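You operate a simulated robot arm through the tools that you are given. There is no shell and no other tool. Be economical: measure what you need, move in short steps, check, and stop when the job is done.

You are at the controls of a simulated robot arm. One attempt, no reset.

Task
Dye the middle of the sample on the light box, light it and file it by its pinholes.
Fine: dauber from the pad and back; more than one hole means rework; lamp off; leave the other samples. Set down upright: wooden dauber. A coat counts when it lies all over at full strength: go over it till it gets no stronger.

Only the result counts: the job must be done as asked and must still hold three seconds after the hand-in. Knocking over, shifting, dropping, spilling or breaking anything else fails it.

Robot
A 7-joint arm with a two-finger parallel gripper, fixed in place. Base frame: the origin is at the foot of the arm, x ahead of it, y to its left, z up; the work surface is at about z = 0. Lengths are in m, angles in degrees, forces in N, time in s.
With the tool pointing down near the work surface it reaches from about 0.24 to 0.62 m from the base axis. Its first joint turns from -66.0 to 66.0 degrees. Payload 2.6 kg.
The tool frame sits at the grasp point between the pads (the TCP): z along the fingers, y along the line on which they close. The tips reach 0.03 m beyond it. Largest opening 0.094 m; finger width 0.028, thickness 0.01; the body of the gripper, 0.05 by 0.096 m, starts 0.055 m behind the TCP.
Orientation is that of the tool frame in the base frame, as a unit quaternion [w, x, y, z]. With the fingers straight down and closing along the base's y, the tool's x points along the base's -x, its y along +y and its z along -z.

Tools
- The arm moves only by the tool nudge_tool. Its argument "steps" is a list that holds one entry, the list of rows, each a list of 6 numbers: the shift along the tool's x, y, z in cm, then the turn, a rotation vector about the tool's x, y, z in degrees. In form: [[[dx, dy, dz, wx, wy, wz], ...]]. A call has 1 to 10 rows; each row is the pose to reach, as a shift and turn from the pose commanded when the call began, along the tool's axes at that moment. "fingers" is the closure, from 0 (fully open) to 1 (shut), set as the call begins (left out, the last holds). Each row takes 0.2 s and may step no farther than 0.05 m and 8.6 degrees from the row before; otherwise, or with a gripper value out of range, the whole call is refused. A pose out of reach is approached as far as the arm can. The call stops where the force on the tool passes 90 N (or 10 N more than at its start, if that is more) or the arm is blocked; 0.2 s more then pass. Each finger travels about 0.072 m/s and halts on what it meets, pressing with about 44 N; the grip force reading is that of the motor and also rises with nothing between the fingers. The clock runs only during rows and for 0.2 s after the last one: add rows that repeat a pose to give the fingers time. The reply holds the time, the measured pose of the TCP, the force on the tool along the base axes, the opening and the grip force, in the units named above and with some noise, with the torque about the TCP (base axes, N m) and any sound that the robot's microphone picked up.
- Cameras (640 x 400 px; columns grow to the right, rows downward): "scene" is fixed at [0.0386, 0.4539, 0.5368]; the picture's right is [-0.62, -0.78, 0.00], its down [-0.63, 0.50, -0.59] and it looks along [0.46, -0.37, -0.81] (base axes); focal length 214 px, centre (320, 200). "wrist" rides on the gripper at [0.076, 0.014, -0.103] in the tool frame; the picture's right is [-0.18, 0.98, 0.00], its down [-0.75, -0.14, -0.64] and it looks along [-0.63, -0.12, 0.77] (tool axes); focal length 243 px, centre (320, 200). There is no depth. A picture from a camera that has moved, and an enlarged one, comes with that camera's place and axes in the base frame and with its lens.
- snapshot(camera): a new picture of that camera. No time passes.
- zoom(camera, box): a new picture of the part [left, top, right, bottom] of that camera's present view, enlarged. No time passes.
- sign_off(): hands the job in; it is judged then, once.

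Go step by step. Nothing tells you positions but the pictures and the camera data: compare them with the known pose of the tool, close in by small moves and look again before you grip or let go. The budget is 120 turns and 84 pictures, counting those below and the enlarged ones. Unless the task says otherwise, let go and move clear before handing in, and close with one line.

The tools are called as name(argument=value, ...) on one line, values as JSON. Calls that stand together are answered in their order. nudge_tool: Moves the arm, as the interface text tells. Its arguments: {"type":"object","properties":{"steps":{"type":"array"},"fingers":{"type":"number"}},"required":["steps"]} The other tools are called the same way: snapshot (camera) takes a picture; zoom (camera, box) takes an enlarged picture of a part of a camera's view; sign_off () hands the job in.

At the start:

```text
time: 0.0
position: [0.2685, -0.2302, 0.3423]
orientation: [0.001, 0.0, 1.0, 0.0]
wrist_force: [-0.2, -0.8, -0.6]
torque: [-0.02, 0.03, -0.01]
opening: 0.094
finger_force: 0.0
```

scene: 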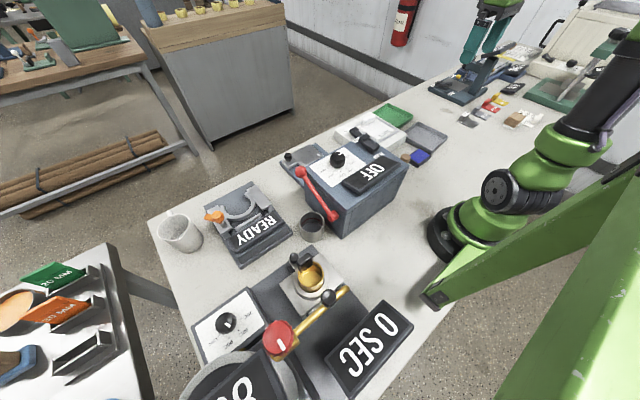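
wrist: 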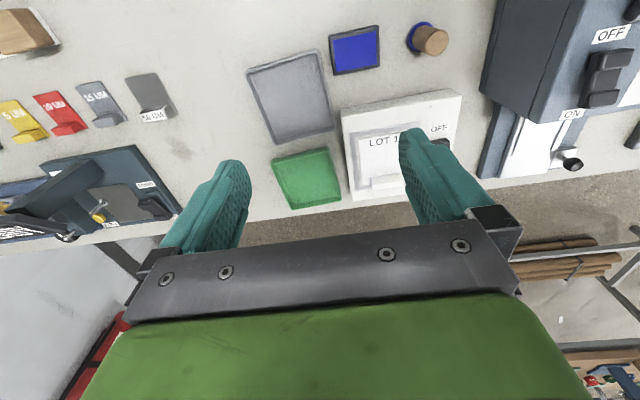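

I see a light box (white, "LOT..."), a green tray, a grey tray, a blue ink pad and a wooden dauber. I'll look closer first.

zoom(camera="wrist", box=[230, 10, 480, 220])

zoom(camera="scene", box=[320, 80, 480, 180])

```text
1.90 times, centred on (355, 115) of wrist
camera zoom: at [0.1918, -0.2154, 0.4451], right [0.18, 0.98, 0.0], down [0.75, -0.14, 0.64], along [0.63, -0.12, -0.77], focal length 462 px, centre (253, 362)
```

zoom: 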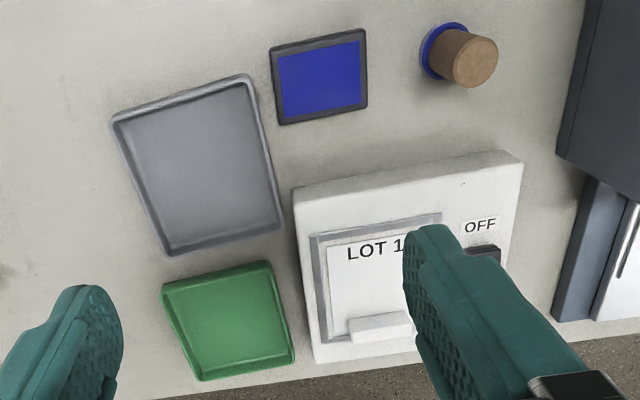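

```text
4.00 times, centred on (400, 130) of scene
camera zoom: at [0.0386, 0.4539, 0.5368], right [-0.62, -0.78, 0.0], down [-0.63, 0.5, -0.59], along [0.46, -0.37, -0.81], focal length 858 px, centre (0, 480)
```

zoom: 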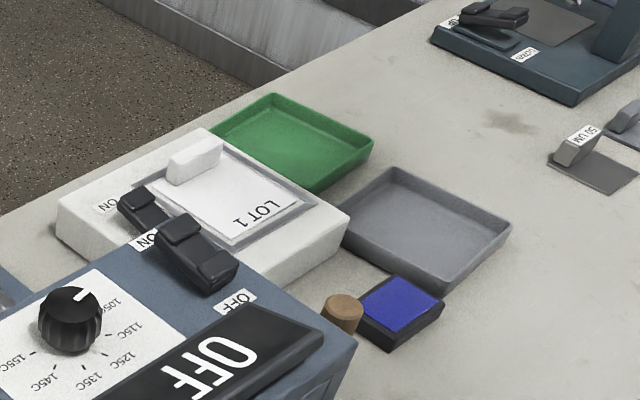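

The dauber seems to stand at about (0.266, -0.073), the pad at (0.265, -0.18) and the light box around (0.43, -0.10). I'll shift over to y≈-0.11 for a better view.

nudge_tool(steps=[[[0, 4, 0, 0, 0, 0], [0, 8, 0, 0, 0, 0], [0, 12, 0, 0, 0, 0], [0, 12, 0, 0, 0, 0]]])

snapshot(camera="wrist")

zoom(camera="wrist", box=[200, 0, 440, 150])

```text
time: 1.0
position: [0.2716, -0.1076, 0.3431]
orientation: [0.0, 0.0, 1.0, 0.001]
wrist_force: [0.7, -0.6, 0.1]
torque: [0.01, 0.05, -0.01]
opening: 0.0939
finger_force: 0.0
```

```text
79 pictures are left
camera wrist: at [0.195, -0.0941, 0.4455], right [0.18, 0.98, 0.0], down [0.75, -0.14, 0.64], along [0.63, -0.12, -0.77], focal length 243 px, centre (320, 200)
```

wrist: 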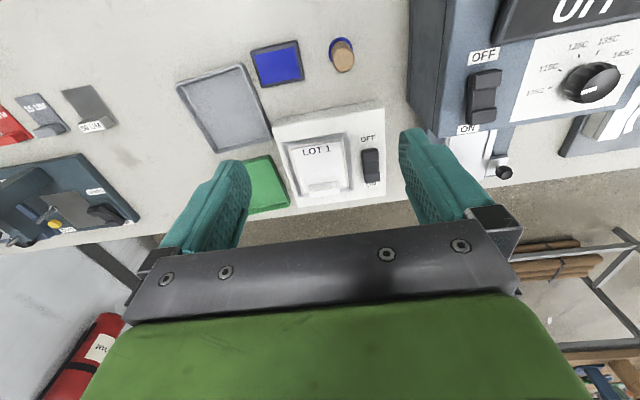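

```text
2.67 times, centred on (320, 75) of wrist
camera zoom: at [0.195, -0.0941, 0.4455], right [0.18, 0.98, 0.0], down [0.75, -0.14, 0.64], along [0.63, -0.12, -0.77], focal length 647 px, centre (320, 533)
```

zoom: 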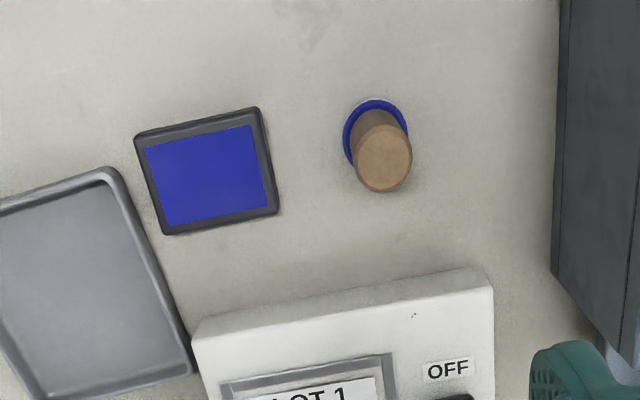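

The dauber has a blue foot (about 4 cm across) and a handle of about 3 cm. Next I go above it with the fingers part closed and check alignment.

nudge_tool(steps=[[[0.8, 3.3, 3, 0, 0, 0], [0.8, 3.3, 7, 0, 0, 0], [0.8, 3.3, 11, 0, 0, 0], [0.8, 3.3, 15, 0, 0, 0], [0.8, 3.3, 19, 0, 0, 0], [0.8, 3.3, 19, 0, 0, 0]]], fingers=0.35)

snapshot(camera="wrist")

zoom(camera="scene", box=[320, 80, 480, 180])

```text
time: 2.4
position: [0.2589, -0.0771, 0.1521]
orientation: [0.0, 0.001, 1.0, 0.0]
wrist_force: [-1.2, -0.3, 0.3]
torque: [0.0, 0.01, 0.05]
opening: 0.0611
finger_force: 0.2
```

```text
77 pictures are left
camera wrist: at [0.1834, -0.0623, 0.2552], right [0.18, 0.98, 0.0], down [0.75, -0.14, 0.64], along [0.63, -0.12, -0.77], focal length 243 px, centre (320, 200)
```

wrist: 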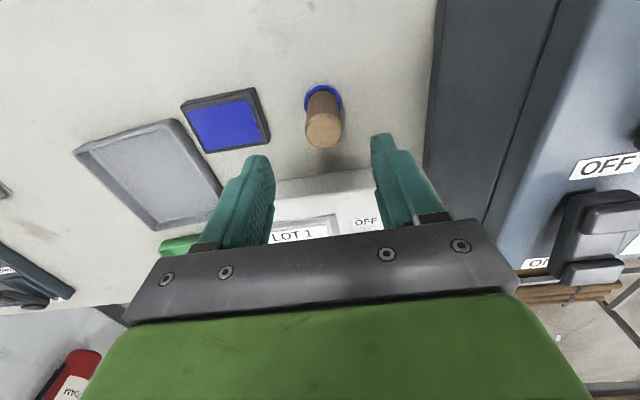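

```text
4.00 times, centred on (400, 130) of scene
camera zoom: at [0.0386, 0.4539, 0.5368], right [-0.62, -0.78, 0.0], down [-0.63, 0.5, -0.59], along [0.46, -0.37, -0.81], focal length 858 px, centre (0, 480)
```

zoom: 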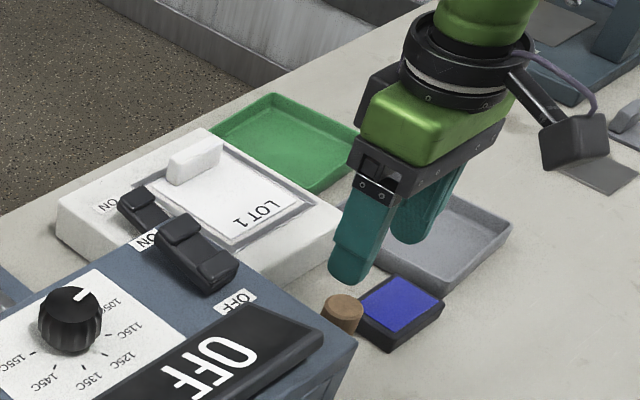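

The dauber is about 2 mm ahead and left of the TCP, and about 7–8 cm tall. I descend around its handle and look before gripping.

nudge_tool(steps=[[[-0.2, 0.2, 3, 0, 0, 0], [-0.2, 0.2, 6, 0, 0, 0], [-0.2, 0.2, 9, 0, 0, 0], [-0.2, 0.2, 10.4, 0, 0, 0], [-0.2, 0.2, 10.4, 0, 0, 0]]])

snapshot(camera="wrist")

```text
time: 3.6
position: [0.2597, -0.0751, 0.0485]
orientation: [0.0, 0.001, 1.0, 0.001]
wrist_force: [0.4, 0.2, -1.3]
torque: [0.01, 0.02, 0.03]
opening: 0.0612
finger_force: 0.0
```

```text
75 pictures are left
camera wrist: at [0.1847, -0.0607, 0.1512], right [0.18, 0.98, 0.0], down [0.75, -0.14, 0.64], along [0.63, -0.12, -0.77], focal length 243 px, centre (320, 200)
```

wrist: 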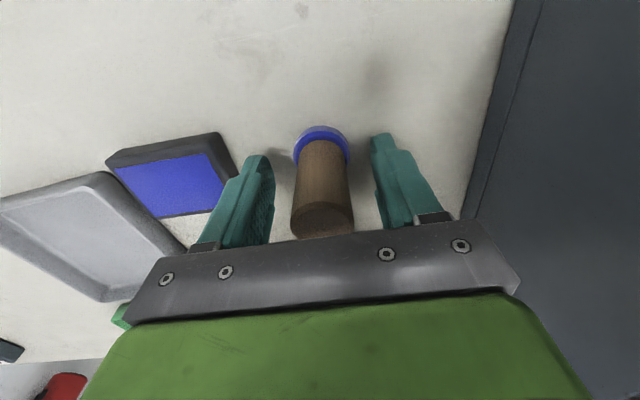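

The axis is about 4–5 mm further ahead; I correct and close the fingers on the handle.

nudge_tool(steps=[[[-0.4, 0, 0, 0, 0, 0], [-0.4, 0, 0, 0, 0, 0]]])

nudge_tool(steps=[[[0, 0, 0, 0, 0, 0], [0, 0, 0, 0, 0, 0], [0, 0, 0, 0, 0, 0], [0, 0, 0, 0, 0, 0]]], fingers=1)

snapshot(camera="wrist")

```text
time: 4.2
position: [0.2649, -0.0751, 0.0475]
orientation: [0.0, 0.0, 1.0, 0.0]
wrist_force: [0.1, -0.8, 0.2]
torque: [0.0, -0.02, -0.03]
opening: 0.061
finger_force: 0.0
```

```text
time: 5.2
position: [0.2653, -0.0747, 0.048]
orientation: [0.0, 0.001, 1.0, 0.0]
wrist_force: [-0.3, -0.2, -0.7]
torque: [-0.07, -0.02, 0.0]
opening: 0.0287
finger_force: 43.9
```

```text
74 pictures are left
camera wrist: at [0.1886, -0.0607, 0.1504], right [0.18, 0.98, 0.0], down [0.75, -0.14, 0.64], along [0.63, -0.12, -0.77], focal length 243 px, centre (320, 200)
```

wrist: 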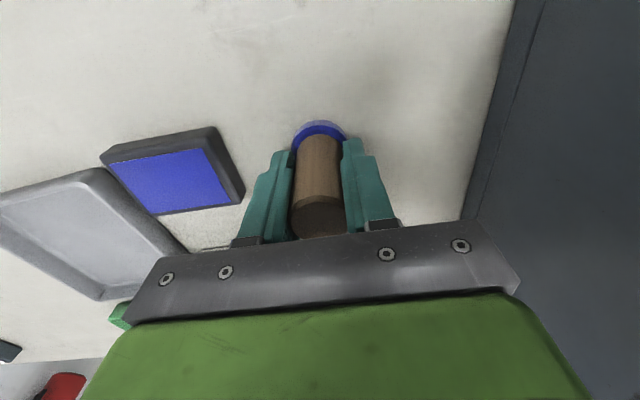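

Gripped with a 28.7 mm opening; home pose is TCP (0.265, -0.075, 0.048). I lift it 6 cm.

nudge_tool(steps=[[[0, 0, -2, 0, 0, 0], [0, 0, -4, 0, 0, 0], [0, 0, -6, 0, 0, 0], [0, 0, -6, 0, 0, 0]]])

snapshot(camera="wrist")

```text
time: 6.2
position: [0.2659, -0.0746, 0.1094]
orientation: [0.0, 0.0, 1.0, 0.001]
wrist_force: [0.2, -0.1, 0.2]
torque: [0.03, 0.02, -0.03]
opening: 0.0285
finger_force: 43.6
```

```text
73 pictures are left
camera wrist: at [0.1894, -0.0602, 0.2123], right [0.18, 0.98, 0.0], down [0.75, -0.14, 0.64], along [0.63, -0.12, -0.77], focal length 243 px, centre (320, 200)
```

wrist: 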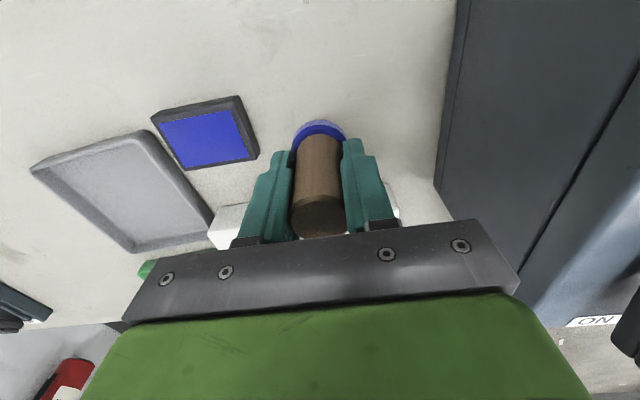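

Now I carry it over the pad at about (0.268, -0.177).

nudge_tool(steps=[[[-0.2, -3.5, 0, 0, 0, 0], [-0.2, -7, 0, 0, 0, 0], [-0.2, -10.3, 0, 0, 0, 0], [-0.2, -10.3, 2, 0, 0, 0], [-0.2, -10.3, 2, 0, 0, 0]]])

snapshot(camera="wrist")

zoom(camera="scene", box=[360, 110, 480, 185])

```text
time: 7.4
position: [0.2692, -0.177, 0.0872]
orientation: [0.0, -0.001, 1.0, 0.0]
wrist_force: [-0.3, 0.4, 0.3]
torque: [-0.01, -0.01, 0.02]
opening: 0.0286
finger_force: 43.9
```

```text
72 pictures are left
camera wrist: at [0.1934, -0.1632, 0.1901], right [0.18, 0.98, 0.0], down [0.75, -0.14, 0.64], along [0.63, -0.12, -0.77], focal length 243 px, centre (320, 200)
```

wrist: 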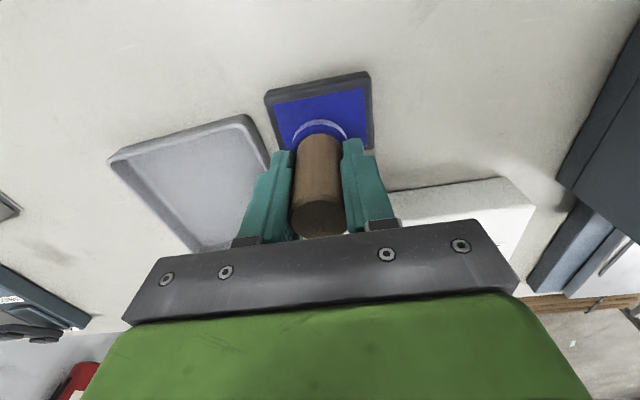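

```text
5.33 times, centred on (420, 148) of scene
camera zoom: at [0.0386, 0.4539, 0.5368], right [-0.62, -0.78, 0.0], down [-0.63, 0.5, -0.59], along [0.46, -0.37, -0.81], focal length 1144 px, centre (-213, 480)
```

zoom: 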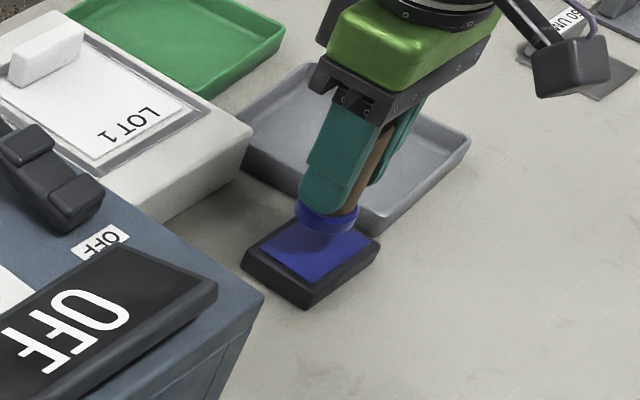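

Aligned over the pad. I press down slowly.

nudge_tool(steps=[[[0, 0, 1.0, 0, 0, 0], [0, 0, 1.8, 0, 0, 0], [0, 0, 2.2, 0, 0, 0], [0, 0, 2.4, 0, 0, 0], [0, 0, 2.4, 0, 0, 0]]])

zoom(camera="scene", box=[360, 110, 480, 185])

```text
time: 8.6
position: [0.2692, -0.1783, 0.0645]
orientation: [0.002, -0.001, 1.0, -0.001]
wrist_force: [-5.3, 3.7, 34.6]
torque: [0.0, 0.06, -0.08]
opening: 0.0287
finger_force: 44.2
```

```text
5.33 times, centred on (420, 148) of scene
camera zoom: at [0.0384, 0.454, 0.5367], right [-0.62, -0.78, 0.0], down [-0.63, 0.5, -0.59], along [0.46, -0.37, -0.81], focal length 1144 px, centre (-213, 480)
```

zoom: 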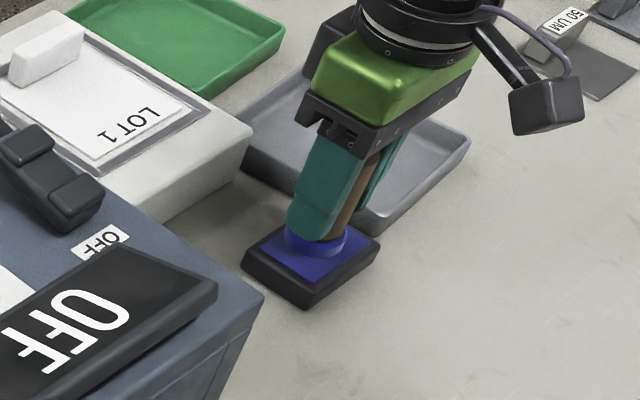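

Pressed with about 35 N. I lift and carry it high over to the light box to look down on the sample.

nudge_tool(steps=[[[0, 0, -4, 0, 0, 0], [0, 0, -8, 0, 0, 0], [0, 0, -12, 0, 0, 0], [0, 0, -15, 0, 0, 0], [-4, 1, -15, 0, 0, 0], [-8, 2, -15, 0, 0, 0], [-12, 3, -15, 0, 0, 0], [-16, 3.7, -15, 0, 0, 0], [-17.2, 3.7, -15, 0, 0, 0], [-17.2, 3.7, -15, 0, 0, 0]]])

snapshot(camera="wrist")

zoom(camera="scene", box=[320, 90, 448, 170])

```text
time: 10.8
position: [0.4419, -0.1409, 0.213]
orientation: [0.0, -0.001, 1.0, 0.0]
wrist_force: [0.8, -0.2, 0.1]
torque: [0.03, -0.05, -0.03]
opening: 0.0289
finger_force: 44.3
```

```text
69 pictures are left
camera wrist: at [0.3643, -0.1265, 0.316], right [0.18, 0.98, 0.0], down [0.75, -0.14, 0.64], along [0.63, -0.12, -0.77], focal length 243 px, centre (320, 200)
```

wrist: 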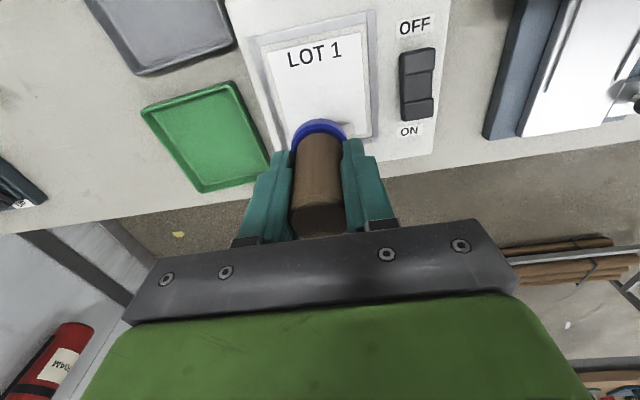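

```text
5.00 times, centred on (384, 130) of scene
camera zoom: at [0.0386, 0.4539, 0.5368], right [-0.62, -0.78, 0.0], down [-0.63, 0.5, -0.59], along [0.46, -0.37, -0.81], focal length 1072 px, centre (0, 550)
```

zoom: 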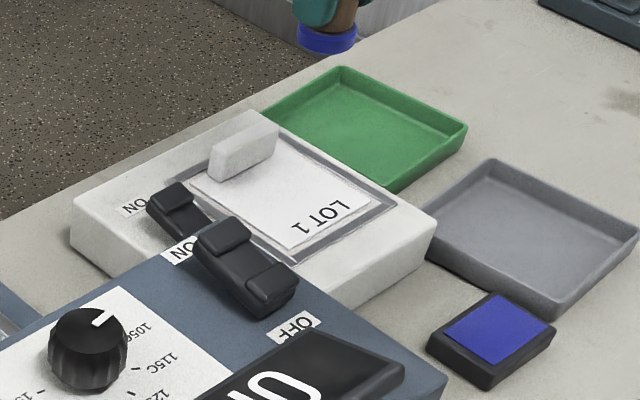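

Triangulating gives the card at x 0.395–0.495, y −0.185…−0.095, top at z≈0.049, with its tab from x≈0.479. I now stamp at about (0.443, −0.14), descending slowly.

nudge_tool(steps=[[[-0.2, 0, 4, 0, 0, 0], [-0.2, 0, 8, 0, 0, 0], [-0.2, 0, 10, 0, 0, 0], [-0.2, 0, 10, 0, 0, 0]]])

zoom(camera="scene", box=[320, 90, 448, 170])

snapshot(camera="wrist")

```text
time: 11.8
position: [0.4435, -0.1416, 0.1135]
orientation: [0.0, 0.0, 1.0, 0.0]
wrist_force: [0.9, -0.3, -0.4]
torque: [0.04, 0.01, -0.02]
opening: 0.0287
finger_force: 44.0
```

```text
5.00 times, centred on (384, 130) of scene
camera zoom: at [0.0386, 0.4539, 0.5368], right [-0.62, -0.78, 0.0], down [-0.63, 0.5, -0.59], along [0.46, -0.37, -0.81], focal length 1072 px, centre (0, 550)
```

zoom: 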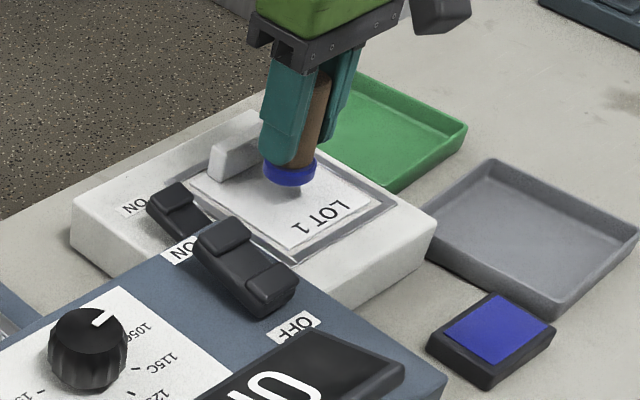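

```text
66 pictures are left
camera wrist: at [0.3675, -0.127, 0.2154], right [0.18, 0.98, 0.0], down [0.75, -0.14, 0.64], along [0.63, -0.12, -0.77], focal length 243 px, centre (320, 200)
```

wrist: 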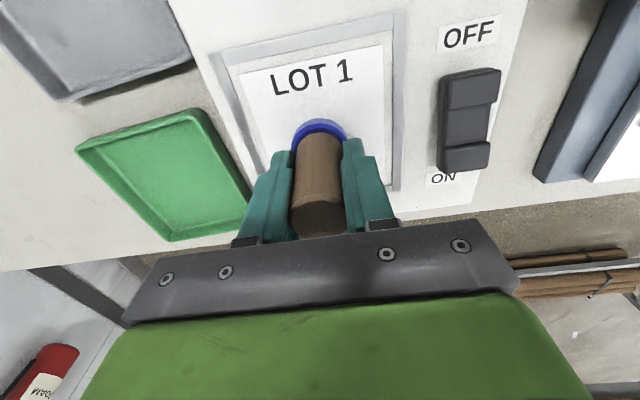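

Well centred between the text and the tab. Pressing down now.

nudge_tool(steps=[[[0, 0, 0.8, 0, 0, 0], [0, 0, 1.3, 0, 0, 0], [0, 0, 1.6, 0, 0, 0], [0, 0, 1.7, 0, 0, 0], [0, 0, 1.7, 0, 0, 0]]])

```text
time: 13.0
position: [0.4413, -0.1399, 0.0975]
orientation: [0.0, 0.0, 1.0, 0.0]
wrist_force: [0.4, 0.6, 3.1]
torque: [0.04, -0.06, 0.03]
opening: 0.029
finger_force: 44.2
```

Light contact at 3 N; I press slightly more, then lift and look at the mark.

nudge_tool(steps=[[[0, 0, 0.1, 0, 0, 0], [0, 0, 0.15, 0, 0, 0], [0, 0, 0.15, 0, 0, 0]]])

nudge_tool(steps=[[[0, 0, -3, 0, 0, 0], [0, 0, -7, 0, 0, 0], [4, 0, -10, 0, 0, 0], [5, 0, -12, 0, 0, 0], [5, 0, -12, 0, 0, 0]]])

zoom(camera="scene", box=[340, 100, 420, 150])

snapshot(camera="wrist")

```text
time: 13.8
position: [0.4441, -0.1423, 0.0971]
orientation: [0.001, 0.0, 1.0, 0.0]
wrist_force: [-3.4, 2.5, 16.4]
torque: [0.18, 0.04, 0.01]
opening: 0.0285
finger_force: 43.9
```

```text
time: 15.0
position: [0.3899, -0.1436, 0.2156]
orientation: [0.0, -0.001, 1.0, 0.0]
wrist_force: [-0.3, -0.3, -1.5]
torque: [-0.02, 0.03, -0.01]
opening: 0.0287
finger_force: 44.5
```

```text
8.00 times, centred on (380, 125) of scene
camera zoom: at [0.0385, 0.4539, 0.5368], right [-0.62, -0.78, 0.0], down [-0.63, 0.5, -0.59], along [0.46, -0.37, -0.81], focal length 1716 px, centre (-160, 800)
```

zoom: 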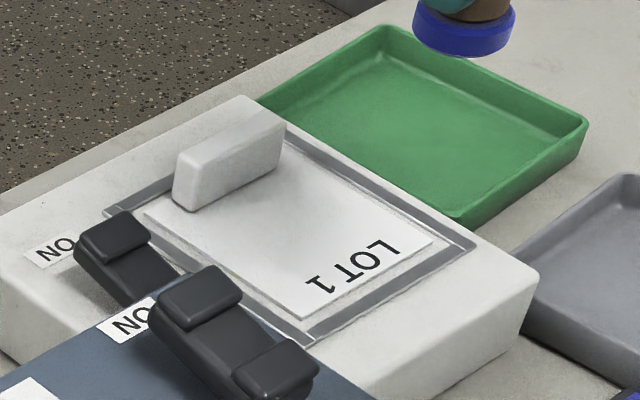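

```text
64 pictures are left
camera wrist: at [0.3137, -0.1276, 0.3178], right [0.18, 0.98, 0.0], down [0.75, -0.14, 0.64], along [0.63, -0.12, -0.77], focal length 243 px, centre (320, 200)
```

wrist: 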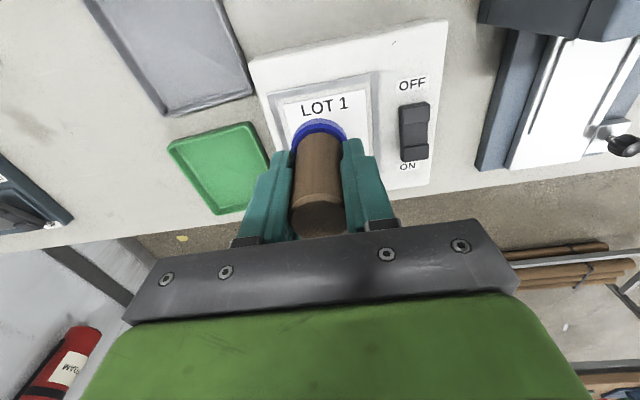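

No obvious mark shows; I zoom in to look for a faint tint.

zoom(camera="scene", box=[356, 114, 396, 139])

zoom(camera="scene", box=[390, 90, 430, 115])

```text
16.00 times, centred on (376, 126) of scene
camera zoom: at [0.0385, 0.4539, 0.5368], right [-0.62, -0.78, 0.0], down [-0.63, 0.5, -0.59], along [0.46, -0.37, -0.81], focal length 3432 px, centre (-576, 1376)
```

zoom: 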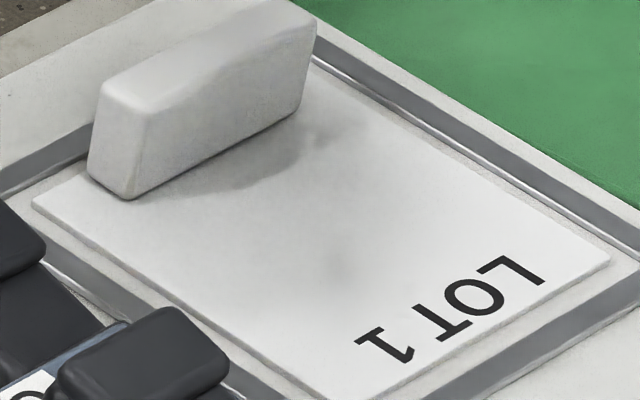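

```text
16.00 times, centred on (410, 102) of scene
camera zoom: at [0.0385, 0.4539, 0.5368], right [-0.62, -0.78, 0.0], down [-0.63, 0.5, -0.59], along [0.46, -0.37, -0.81], focal length 3432 px, centre (-1120, 1760)
```

zoom: 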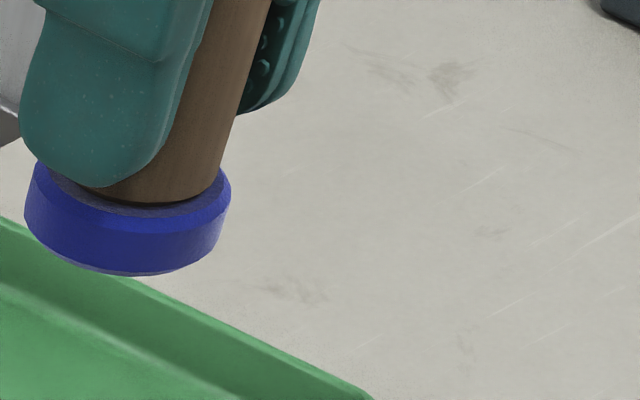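

No mark at all. I try again with a longer press and small rubbing movements.

nudge_tool(steps=[[[-2, 0, 4, 0, 0, 0], [-5, 0, 8, 0, 0, 0], [-5, 0, 11, 0, 0, 0], [-5, 0, 11.8, 0, 0, 0], [-5, 0, 12.05, 0, 0, 0], [-5, 0, 12.05, 0, 0, 0], [-5, 0, 12.05, 0, 0, 0], [-5, 0, 12.05, 0, 0, 0]]])

nudge_tool(steps=[[[0, 0.3, 0, 0, 0, 0], [0, 0.6, 0, 0, 0, 0], [0, 0.3, 0, 0, 0, 0], [0, 0, 0, 0, 0, 0], [0, -0.3, 0, 0, 0, 0], [0, -0.6, 0, 0, 0, 0], [0, -0.3, 0, 0, 0, 0], [0, 0, 0, 0, 0, 0]]])

zoom(camera="scene", box=[348, 104, 412, 144])

```text
time: 16.8
position: [0.4423, -0.1408, 0.0976]
orientation: [0.0, -0.001, 1.0, 0.001]
wrist_force: [1.4, -0.3, 8.9]
torque: [0.09, -0.24, -0.01]
opening: 0.0289
finger_force: 43.8
```

```text
time: 18.6
position: [0.4421, -0.1415, 0.0951]
orientation: [-0.001, 0.0, 1.0, -0.001]
wrist_force: [-0.9, -1.4, 3.6]
torque: [-0.1, -0.02, -0.07]
opening: 0.0288
finger_force: 44.1
```

```text
10.00 times, centred on (380, 124) of scene
camera zoom: at [0.0385, 0.4539, 0.5368], right [-0.62, -0.78, 0.0], down [-0.63, 0.5, -0.59], along [0.46, -0.37, -0.81], focal length 2145 px, centre (-280, 960)
```

zoom: 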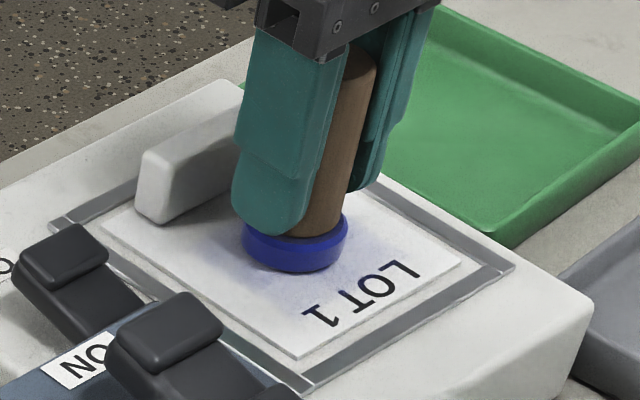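

Rubbing leaves a blue wash, so the dye goes on with strokes. I continue rubbing over the middle area with light pressure.

nudge_tool(steps=[[[-0.6, 0.4, 0.05, 0, 0, 0], [-0.6, 1, 0.05, 0, 0, 0], [-0.6, 0, 0.05, 0, 0, 0], [-0.6, -1, 0.05, 0, 0, 0], [0, -1, 0.05, 0, 0, 0], [0, 0, 0.05, 0, 0, 0], [0, 1, 0.05, 0, 0, 0], [0.6, 1, 0.05, 0, 0, 0], [0.6, 0, 0.05, 0, 0, 0], [0.6, -1, 0.05, 0, 0, 0]]])

nudge_tool(steps=[[[-0.6, 0, 0, 0, 0, 0], [-1.2, 0, 0, 0, 0, 0], [-1.2, 1, 0, 0, 0, 0], [-0.6, 2, 0, 0, 0, 0], [0, 2, 0, 0, 0, 0], [0, 1, 0, 0, 0, 0], [-0.6, 1, 0, 0, 0, 0]]])

zoom(camera="scene", box=[348, 104, 412, 144])

```text
time: 20.8
position: [0.4357, -0.1517, 0.0949]
orientation: [-0.001, -0.001, 1.0, 0.0]
wrist_force: [0.0, 0.9, -0.6]
torque: [-0.03, -0.02, 0.02]
opening: 0.0287
finger_force: 43.9
```

```text
time: 22.4
position: [0.4414, -0.1395, 0.0951]
orientation: [-0.001, -0.001, 1.0, 0.0]
wrist_force: [-0.6, 1.2, 0.6]
torque: [0.03, 0.04, 0.02]
opening: 0.0288
finger_force: 44.2
```

```text
10.00 times, centred on (380, 124) of scene
camera zoom: at [0.0385, 0.4539, 0.5368], right [-0.62, -0.78, 0.0], down [-0.63, 0.5, -0.59], along [0.46, -0.37, -0.81], focal length 2145 px, centre (-280, 960)
```

zoom: 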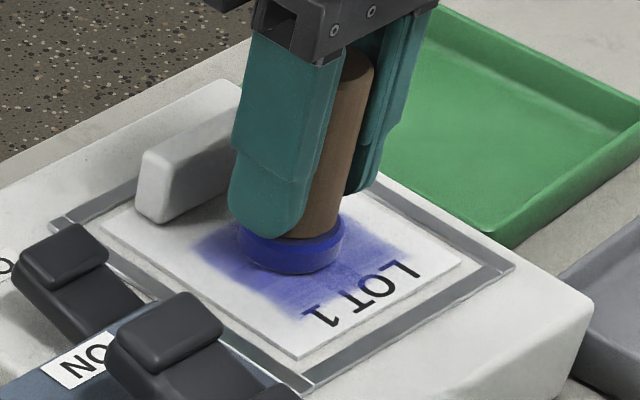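

The coat is building up. I lift to inspect it.

nudge_tool(steps=[[[0, 0, -3, 0, 0, 0], [0, 0, -7, 0, 0, 0], [0, 0, -11, 0, 0, 0], [0, 0, -11, 0, 0, 0]]])

zoom(camera="scene", box=[348, 104, 412, 144])

zoom(camera="wrist", box=[220, 0, 420, 150])

```text
time: 23.4
position: [0.4402, -0.1405, 0.2065]
orientation: [0.0, -0.001, 1.0, 0.0]
wrist_force: [0.3, 0.6, 0.4]
torque: [-0.01, -0.01, 0.03]
opening: 0.0288
finger_force: 44.4
```

```text
10.00 times, centred on (380, 124) of scene
camera zoom: at [0.0386, 0.4539, 0.5368], right [-0.62, -0.78, 0.0], down [-0.63, 0.5, -0.59], along [0.46, -0.37, -0.81], focal length 2145 px, centre (-280, 960)
```

zoom: 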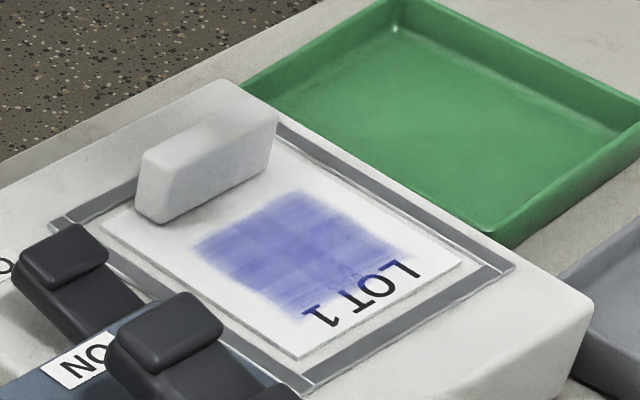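

```text
2.67 times, centred on (320, 75) of wrist
camera zoom: at [0.364, -0.1259, 0.3104], right [0.18, 0.98, 0.0], down [0.75, -0.14, 0.64], along [0.63, -0.12, -0.77], focal length 647 px, centre (320, 533)
```

zoom: 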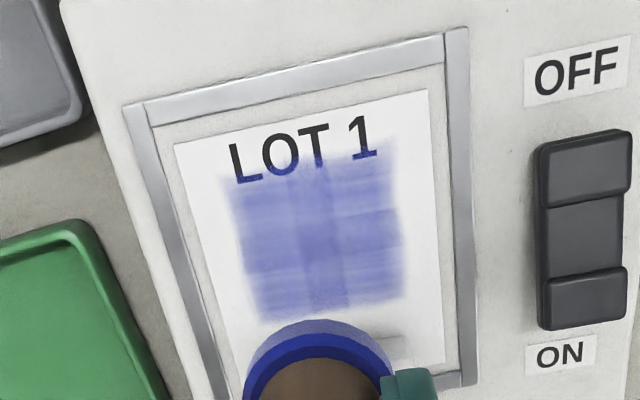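

Even grid of strokes, still half strength. I go back down and rub more, spanning x 0.426–0.454.

nudge_tool(steps=[[[0, 0, 4, 0, 0, 0], [0, 0, 8, 0, 0, 0], [0, 0, 10.5, 0, 0, 0], [0, 0, 11.05, 0, 0, 0], [-0.6, 0, 11.1, 0, 0, 0], [-1.4, 0, 11.1, 0, 0, 0], [-1.4, 1.2, 11.1, 0, 0, 0], [-1.4, 0, 11.1, 0, 0, 0], [-1.4, -1.2, 11.1, 0, 0, 0]]])

nudge_tool(steps=[[[0.4, 0, 0, 0, 0, 0], [0.4, 1.2, 0, 0, 0, 0], [0.4, 2.4, 0, 0, 0, 0], [0.8, 2.4, 0, 0, 0, 0], [0.8, 1.2, 0, 0, 0, 0], [0.8, 0, 0, 0, 0, 0], [1.2, 0, 0, 0, 0, 0], [1.2, 1.2, 0, 0, 0, 0], [1.2, 2.4, 0, 0, 0, 0]]])

nudge_tool(steps=[[[0.4, 0, 0, 0, 0, 0], [0.4, -1.2, 0, 0, 0, 0], [0.4, -2.4, 0, 0, 0, 0], [0.8, -2.4, 0, 0, 0, 0], [0.8, -1.2, 0, 0, 0, 0], [0.8, 0, 0, 0, 0, 0], [1.2, 0, 0, 0, 0, 0], [1.2, -1.2, 0, 0, 0, 0], [1.2, -2.4, 0, 0, 0, 0]]])

zoom(camera="scene", box=[348, 104, 412, 144])

```text
time: 25.4
position: [0.4561, -0.1508, 0.0943]
orientation: [0.0, -0.001, 1.0, 0.0]
wrist_force: [0.5, 7.0, 17.7]
torque: [0.35, -0.18, 0.03]
opening: 0.0285
finger_force: 44.4
```

```text
time: 27.4
position: [0.4452, -0.1309, 0.094]
orientation: [0.0, -0.001, 1.0, -0.001]
wrist_force: [-0.8, -2.4, 5.9]
torque: [-0.08, -0.02, 0.03]
opening: 0.0292
finger_force: 43.8
```

```text
time: 29.4
position: [0.4323, -0.1524, 0.0931]
orientation: [0.001, -0.001, 1.0, 0.0]
wrist_force: [-0.4, 1.1, 0.8]
torque: [0.04, -0.06, 0.02]
opening: 0.0295
finger_force: 43.8
```

```text
10.00 times, centred on (380, 124) of scene
camera zoom: at [0.0385, 0.454, 0.5368], right [-0.62, -0.78, 0.0], down [-0.63, 0.5, -0.59], along [0.46, -0.37, -0.81], focal length 2145 px, centre (-280, 960)
```

zoom: 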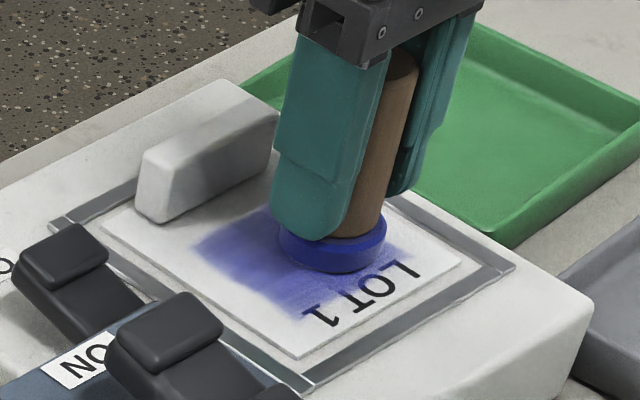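

I lift and inspect again.

nudge_tool(steps=[[[0, 0, -3, 0, 0, 0], [0, 0.5, -7, 0, 0, 0], [-0.8, 1, -11, 0, 0, 0], [-0.8, 1, -11, 0, 0, 0]]])

zoom(camera="scene", box=[348, 104, 412, 144])

zoom(camera="wrist", box=[220, 0, 420, 150])

```text
time: 30.4
position: [0.4385, -0.1412, 0.2035]
orientation: [0.0, 0.0, 1.0, -0.001]
wrist_force: [-0.4, 0.2, -1.2]
torque: [-0.05, 0.03, -0.02]
opening: 0.029
finger_force: 44.0
```

```text
10.00 times, centred on (380, 124) of scene
camera zoom: at [0.0386, 0.4539, 0.5368], right [-0.62, -0.78, 0.0], down [-0.63, 0.5, -0.59], along [0.46, -0.37, -0.81], focal length 2145 px, centre (-280, 960)
```

zoom: 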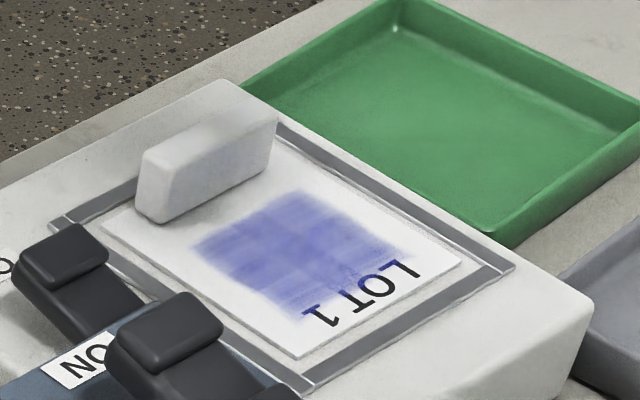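

```text
2.67 times, centred on (320, 75) of wrist
camera zoom: at [0.3633, -0.1268, 0.3061], right [0.18, 0.98, 0.0], down [0.75, -0.14, 0.64], along [0.63, -0.12, -0.77], focal length 647 px, centre (320, 533)
```

zoom: 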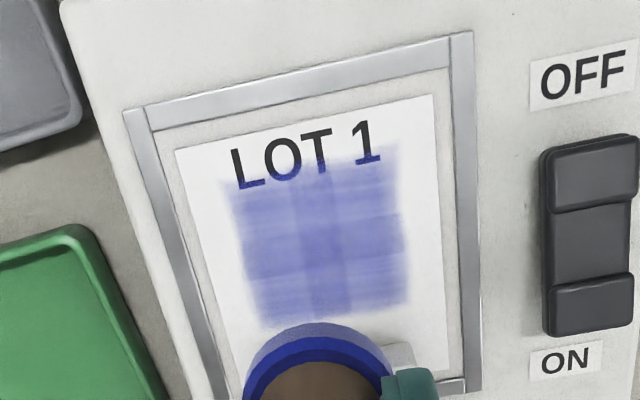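

The dyed area is fixed in extent and only slightly stronger, so the dauber likely needs recharging. Back to the pad.

nudge_tool(steps=[[[4, -1, 0, 0, 0, 0], [8, -2, 0, 0, 0, 0], [12, -3, 0, 0, 0, 0], [15.5, -3.7, 0, 0, 0, 0], [17, -3.7, 3, 0, 0, 0], [17, -3.7, 7, 0, 0, 0], [17, -3.7, 11, 0, 0, 0], [17, -3.7, 13.5, 0, 0, 0], [17, -3.7, 13.5, 0, 0, 0]]])

snapshot(camera="wrist")

zoom(camera="scene", box=[360, 110, 480, 185])

```text
time: 32.4
position: [0.2724, -0.1793, 0.0711]
orientation: [0.0, 0.0, 1.0, 0.001]
wrist_force: [0.0, -0.6, -0.9]
torque: [0.01, -0.03, -0.02]
opening: 0.0288
finger_force: 43.7
```

```text
54 pictures are left
camera wrist: at [0.1956, -0.1652, 0.1736], right [0.18, 0.98, 0.0], down [0.75, -0.14, 0.64], along [0.63, -0.12, -0.77], focal length 243 px, centre (320, 200)
```

wrist: 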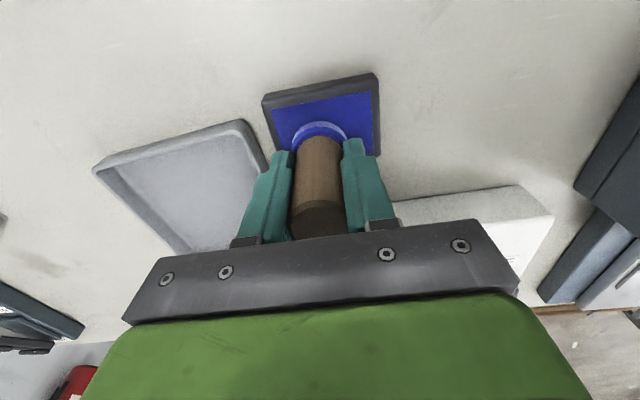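

```text
5.33 times, centred on (420, 148) of scene
camera zoom: at [0.0386, 0.4539, 0.5368], right [-0.62, -0.78, 0.0], down [-0.63, 0.5, -0.59], along [0.46, -0.37, -0.81], focal length 1144 px, centre (-213, 480)
```

zoom: 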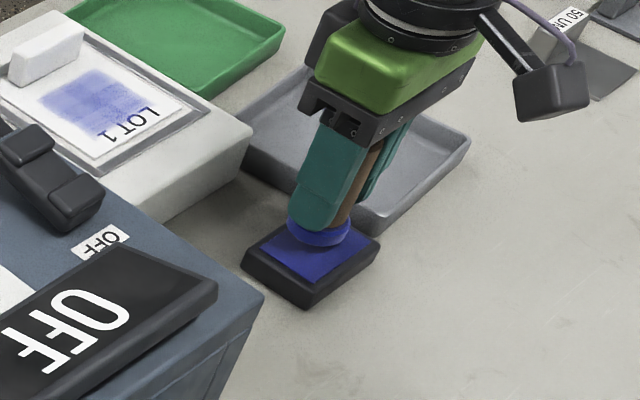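

I move back 4 mm to the pad centre and press gently without rubbing (so as not to shift the pad).

nudge_tool(steps=[[[0.4, 0, 0.3, 0, 0, 0], [0.4, 0, 0.7, 0, 0, 0], [0.4, 0, 0.9, 0, 0, 0], [0.4, 0, 1.0, 0, 0, 0], [0.4, 0, 1.0, 0, 0, 0]]])

```text
time: 33.6
position: [0.2676, -0.1799, 0.0594]
orientation: [0.002, -0.001, 1.0, 0.0]
wrist_force: [-3.0, 9.1, 40.0]
torque: [0.34, -0.17, 0.04]
opening: 0.0292
finger_force: 43.5
```

Charged. I lift and return to above the sample.

nudge_tool(steps=[[[0, 0, 0, 0, 0, 0], [0, 0, -4, 0, 0, 0], [0, 0, -8, 0, 0, 0], [-3, 1, -10, 0, 0, 0], [-7, 2, -10, 0, 0, 0], [-11, 3, -10, 0, 0, 0], [-15, 3.8, -10, 0, 0, 0], [-17.4, 3.8, -8, 0, 0, 0], [-17.4, 3.8, -4.5, 0, 0, 0], [-17.4, 3.8, -4.5, 0, 0, 0]]])

zoom(camera="scene", box=[348, 104, 412, 144])

```text
time: 35.8
position: [0.4422, -0.1432, 0.1015]
orientation: [0.0, -0.001, 1.0, 0.0]
wrist_force: [0.0, -0.6, -0.9]
torque: [0.01, -0.04, 0.02]
opening: 0.0291
finger_force: 44.0
```

```text
10.00 times, centred on (380, 124) of scene
camera zoom: at [0.0386, 0.4539, 0.5368], right [-0.62, -0.78, 0.0], down [-0.63, 0.5, -0.59], along [0.46, -0.37, -0.81], focal length 2145 px, centre (-280, 960)
```

zoom: 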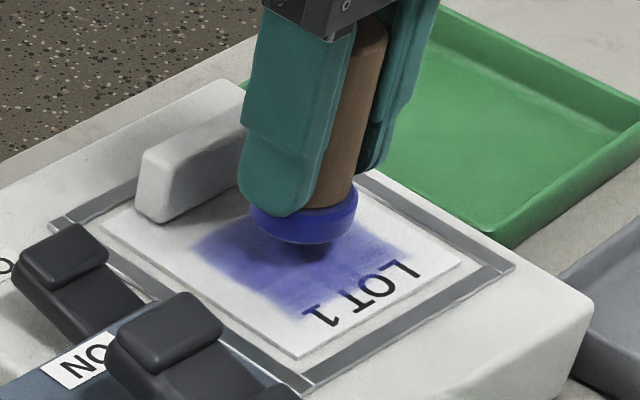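

Now I lower and raster the whole area.

nudge_tool(steps=[[[0, 0.2, 0.5, 0, 0, 0], [0, 0.2, 0.8, 0, 0, 0], [0, 0.2, 0.9, 0, 0, 0], [-0.6, 0.6, 0.9, 0, 0, 0], [-1.2, 1.4, 0.9, 0, 0, 0], [-1.2, 0.2, 0.9, 0, 0, 0], [-1.2, -1.0, 0.9, 0, 0, 0], [-0.7, -1.0, 0.9, 0, 0, 0], [-0.7, 0.2, 0.9, 0, 0, 0], [-0.7, 1.4, 0.9, 0, 0, 0]]])

nudge_tool(steps=[[[0.5, 0, 0, 0, 0, 0], [0.5, -1.2, 0, 0, 0, 0], [0.5, -2.4, 0, 0, 0, 0], [1.0, -2.4, 0, 0, 0, 0], [1.0, -1.2, 0, 0, 0, 0], [1.0, 0, 0, 0, 0, 0], [1.5, 0, 0, 0, 0, 0], [1.5, -1.2, 0, 0, 0, 0], [1.5, -2.4, 0, 0, 0, 0], [2.0, -2.4, 0, 0, 0, 0]]])

nudge_tool(steps=[[[0, 1.2, 0.03, 0, 0, 0], [0, 2.4, 0.03, 0, 0, 0], [0.4, 2.4, 0.03, 0, 0, 0], [0.4, 1.2, 0.03, 0, 0, 0], [0.4, 0, 0.03, 0, 0, 0], [-0.8, 0, 0.03, 0, 0, 0], [-2.0, 0, 0.03, 0, 0, 0], [-2.0, 1.2, 0.03, 0, 0, 0], [-2.0, 2.4, 0.03, 0, 0, 0], [-1.0, 2.4, 0.03, 0, 0, 0]]])

nudge_tool(steps=[[[1.0, 0, 0, 0, 0, 0], [1.0, -1.2, 0, 0, 0, 0], [0, -1.2, -2, 0, 0, 0], [0, -1.2, -6, 0, 0, 0], [0, -1.2, -10, 0, 0, 0], [0, -1.2, -10, 0, 0, 0]]])

zoom(camera="wrist", box=[220, 0, 420, 150])

zoom(camera="scene", box=[348, 104, 412, 144])

```text
time: 38.0
position: [0.4466, -0.1282, 0.0924]
orientation: [0.0, -0.001, 1.0, 0.0]
wrist_force: [0.4, -0.1, -0.9]
torque: [-0.02, -0.02, 0.02]
opening: 0.0291
finger_force: 44.1
```

```text
time: 40.2
position: [0.4279, -0.1511, 0.0922]
orientation: [0.001, -0.001, 1.0, 0.0]
wrist_force: [0.8, -0.1, -0.8]
torque: [-0.03, 0.0, -0.03]
opening: 0.0292
finger_force: 43.9
```

```text
time: 42.4
position: [0.4369, -0.1265, 0.0953]
orientation: [0.0, 0.0, 1.0, -0.001]
wrist_force: [0.2, 0.3, -0.9]
torque: [0.0, 0.0, -0.03]
opening: 0.0289
finger_force: 43.9
```

```text
time: 43.8
position: [0.4375, -0.1377, 0.198]
orientation: [0.0, -0.001, 1.0, 0.0]
wrist_force: [0.4, -0.3, -1.1]
torque: [-0.01, 0.02, -0.01]
opening: 0.0291
finger_force: 43.7
```

```text
2.67 times, centred on (320, 75) of wrist
camera zoom: at [0.3617, -0.1233, 0.2986], right [0.18, 0.98, 0.0], down [0.75, -0.14, 0.64], along [0.63, -0.12, -0.77], focal length 647 px, centre (320, 533)
```

zoom: 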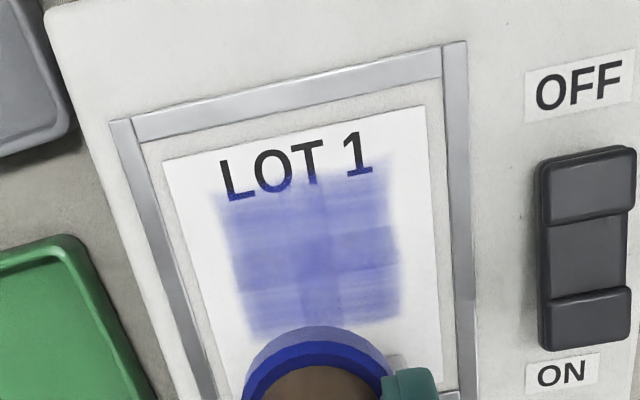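

```text
10.00 times, centred on (380, 124) of scene
camera zoom: at [0.0386, 0.4539, 0.5368], right [-0.62, -0.78, 0.0], down [-0.63, 0.5, -0.59], along [0.46, -0.37, -0.81], focal length 2145 px, centre (-280, 960)
```

zoom: 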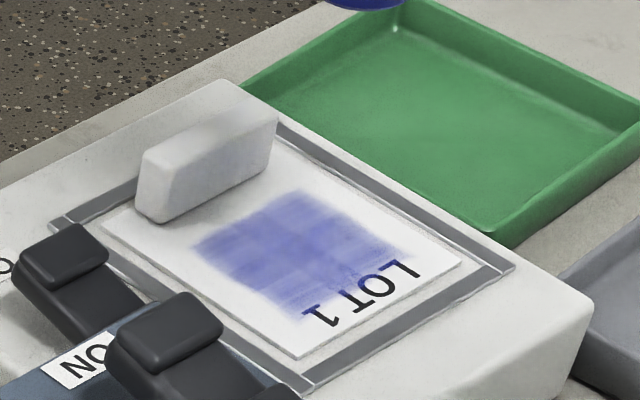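

Much of that pass had no contact force. I go down again in small steps until there is real pressure.

nudge_tool(steps=[[[0, 0, 4, 0, 0, 0], [0, 0, 8, 0, 0, 0], [0, 0, 9.8, 0, 0, 0], [0, 0, 10.2, 0, 0, 0], [0, 0, 10.5, 0, 0, 0], [0, 0, 10.5, 0, 0, 0]]])

```text
time: 45.2
position: [0.4377, -0.1394, 0.0905]
orientation: [0.001, 0.0, 1.0, -0.001]
wrist_force: [-1.8, -0.9, 10.2]
torque: [0.05, 0.07, 0.02]
opening: 0.0293
finger_force: 44.0
```

10 N now. I raster at this level, checking the force.

nudge_tool(steps=[[[0, 0.6, 0.05, 0, 0, 0], [0, 1.2, 0.05, 0, 0, 0], [0, 0, 0.05, 0, 0, 0], [0, -1.2, 0.05, 0, 0, 0], [0.5, -1.2, 0.05, 0, 0, 0], [0.5, 0, 0.05, 0, 0, 0], [0.5, 1.2, 0.05, 0, 0, 0], [1.0, 1.2, 0.05, 0, 0, 0], [1.0, 0, 0.05, 0, 0, 0], [1.0, -1.2, 0.05, 0, 0, 0]]])

nudge_tool(steps=[[[-0.5, 0, 0.05, 0, 0, 0], [-1.0, 0, 0.05, 0, 0, 0], [-1.5, 0, 0.05, 0, 0, 0], [-1.5, 1.2, 0.05, 0, 0, 0], [-1.5, 2.4, 0.05, 0, 0, 0], [-2.0, 2.4, 0.05, 0, 0, 0], [-2.0, 1.2, 0.05, 0, 0, 0], [-2.0, 0, 0.05, 0, 0, 0], [-2.5, 0, 0.05, 0, 0, 0], [-2.5, 1.2, 0.05, 0, 0, 0]]])

zoom(camera="scene", box=[348, 104, 412, 144])

```text
time: 47.4
position: [0.4275, -0.1504, 0.09]
orientation: [0.001, -0.001, 1.0, 0.001]
wrist_force: [1.0, 10.4, 26.9]
torque: [0.41, -0.27, 0.06]
opening: 0.0292
finger_force: 44.1
```

```text
time: 49.6
position: [0.452, -0.1435, 0.0896]
orientation: [0.002, 0.001, 1.0, -0.005]
wrist_force: [0.4, -11.4, 26.2]
torque: [-0.29, -0.12, -0.05]
opening: 0.0292
finger_force: 43.9
```

```text
10.00 times, centred on (380, 124) of scene
camera zoom: at [0.0385, 0.4539, 0.5368], right [-0.62, -0.78, 0.0], down [-0.63, 0.5, -0.59], along [0.46, -0.37, -0.81], focal length 2145 px, centre (-280, 960)
```

zoom: 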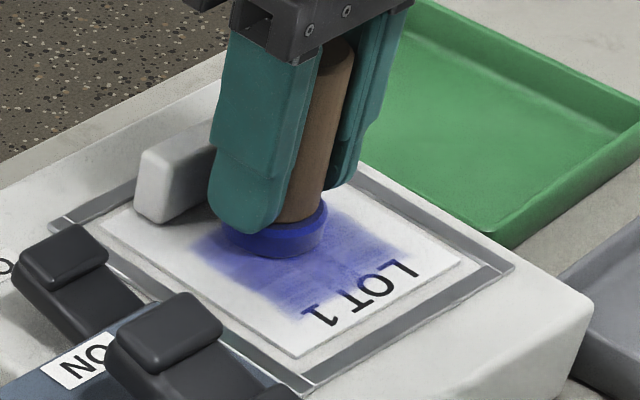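

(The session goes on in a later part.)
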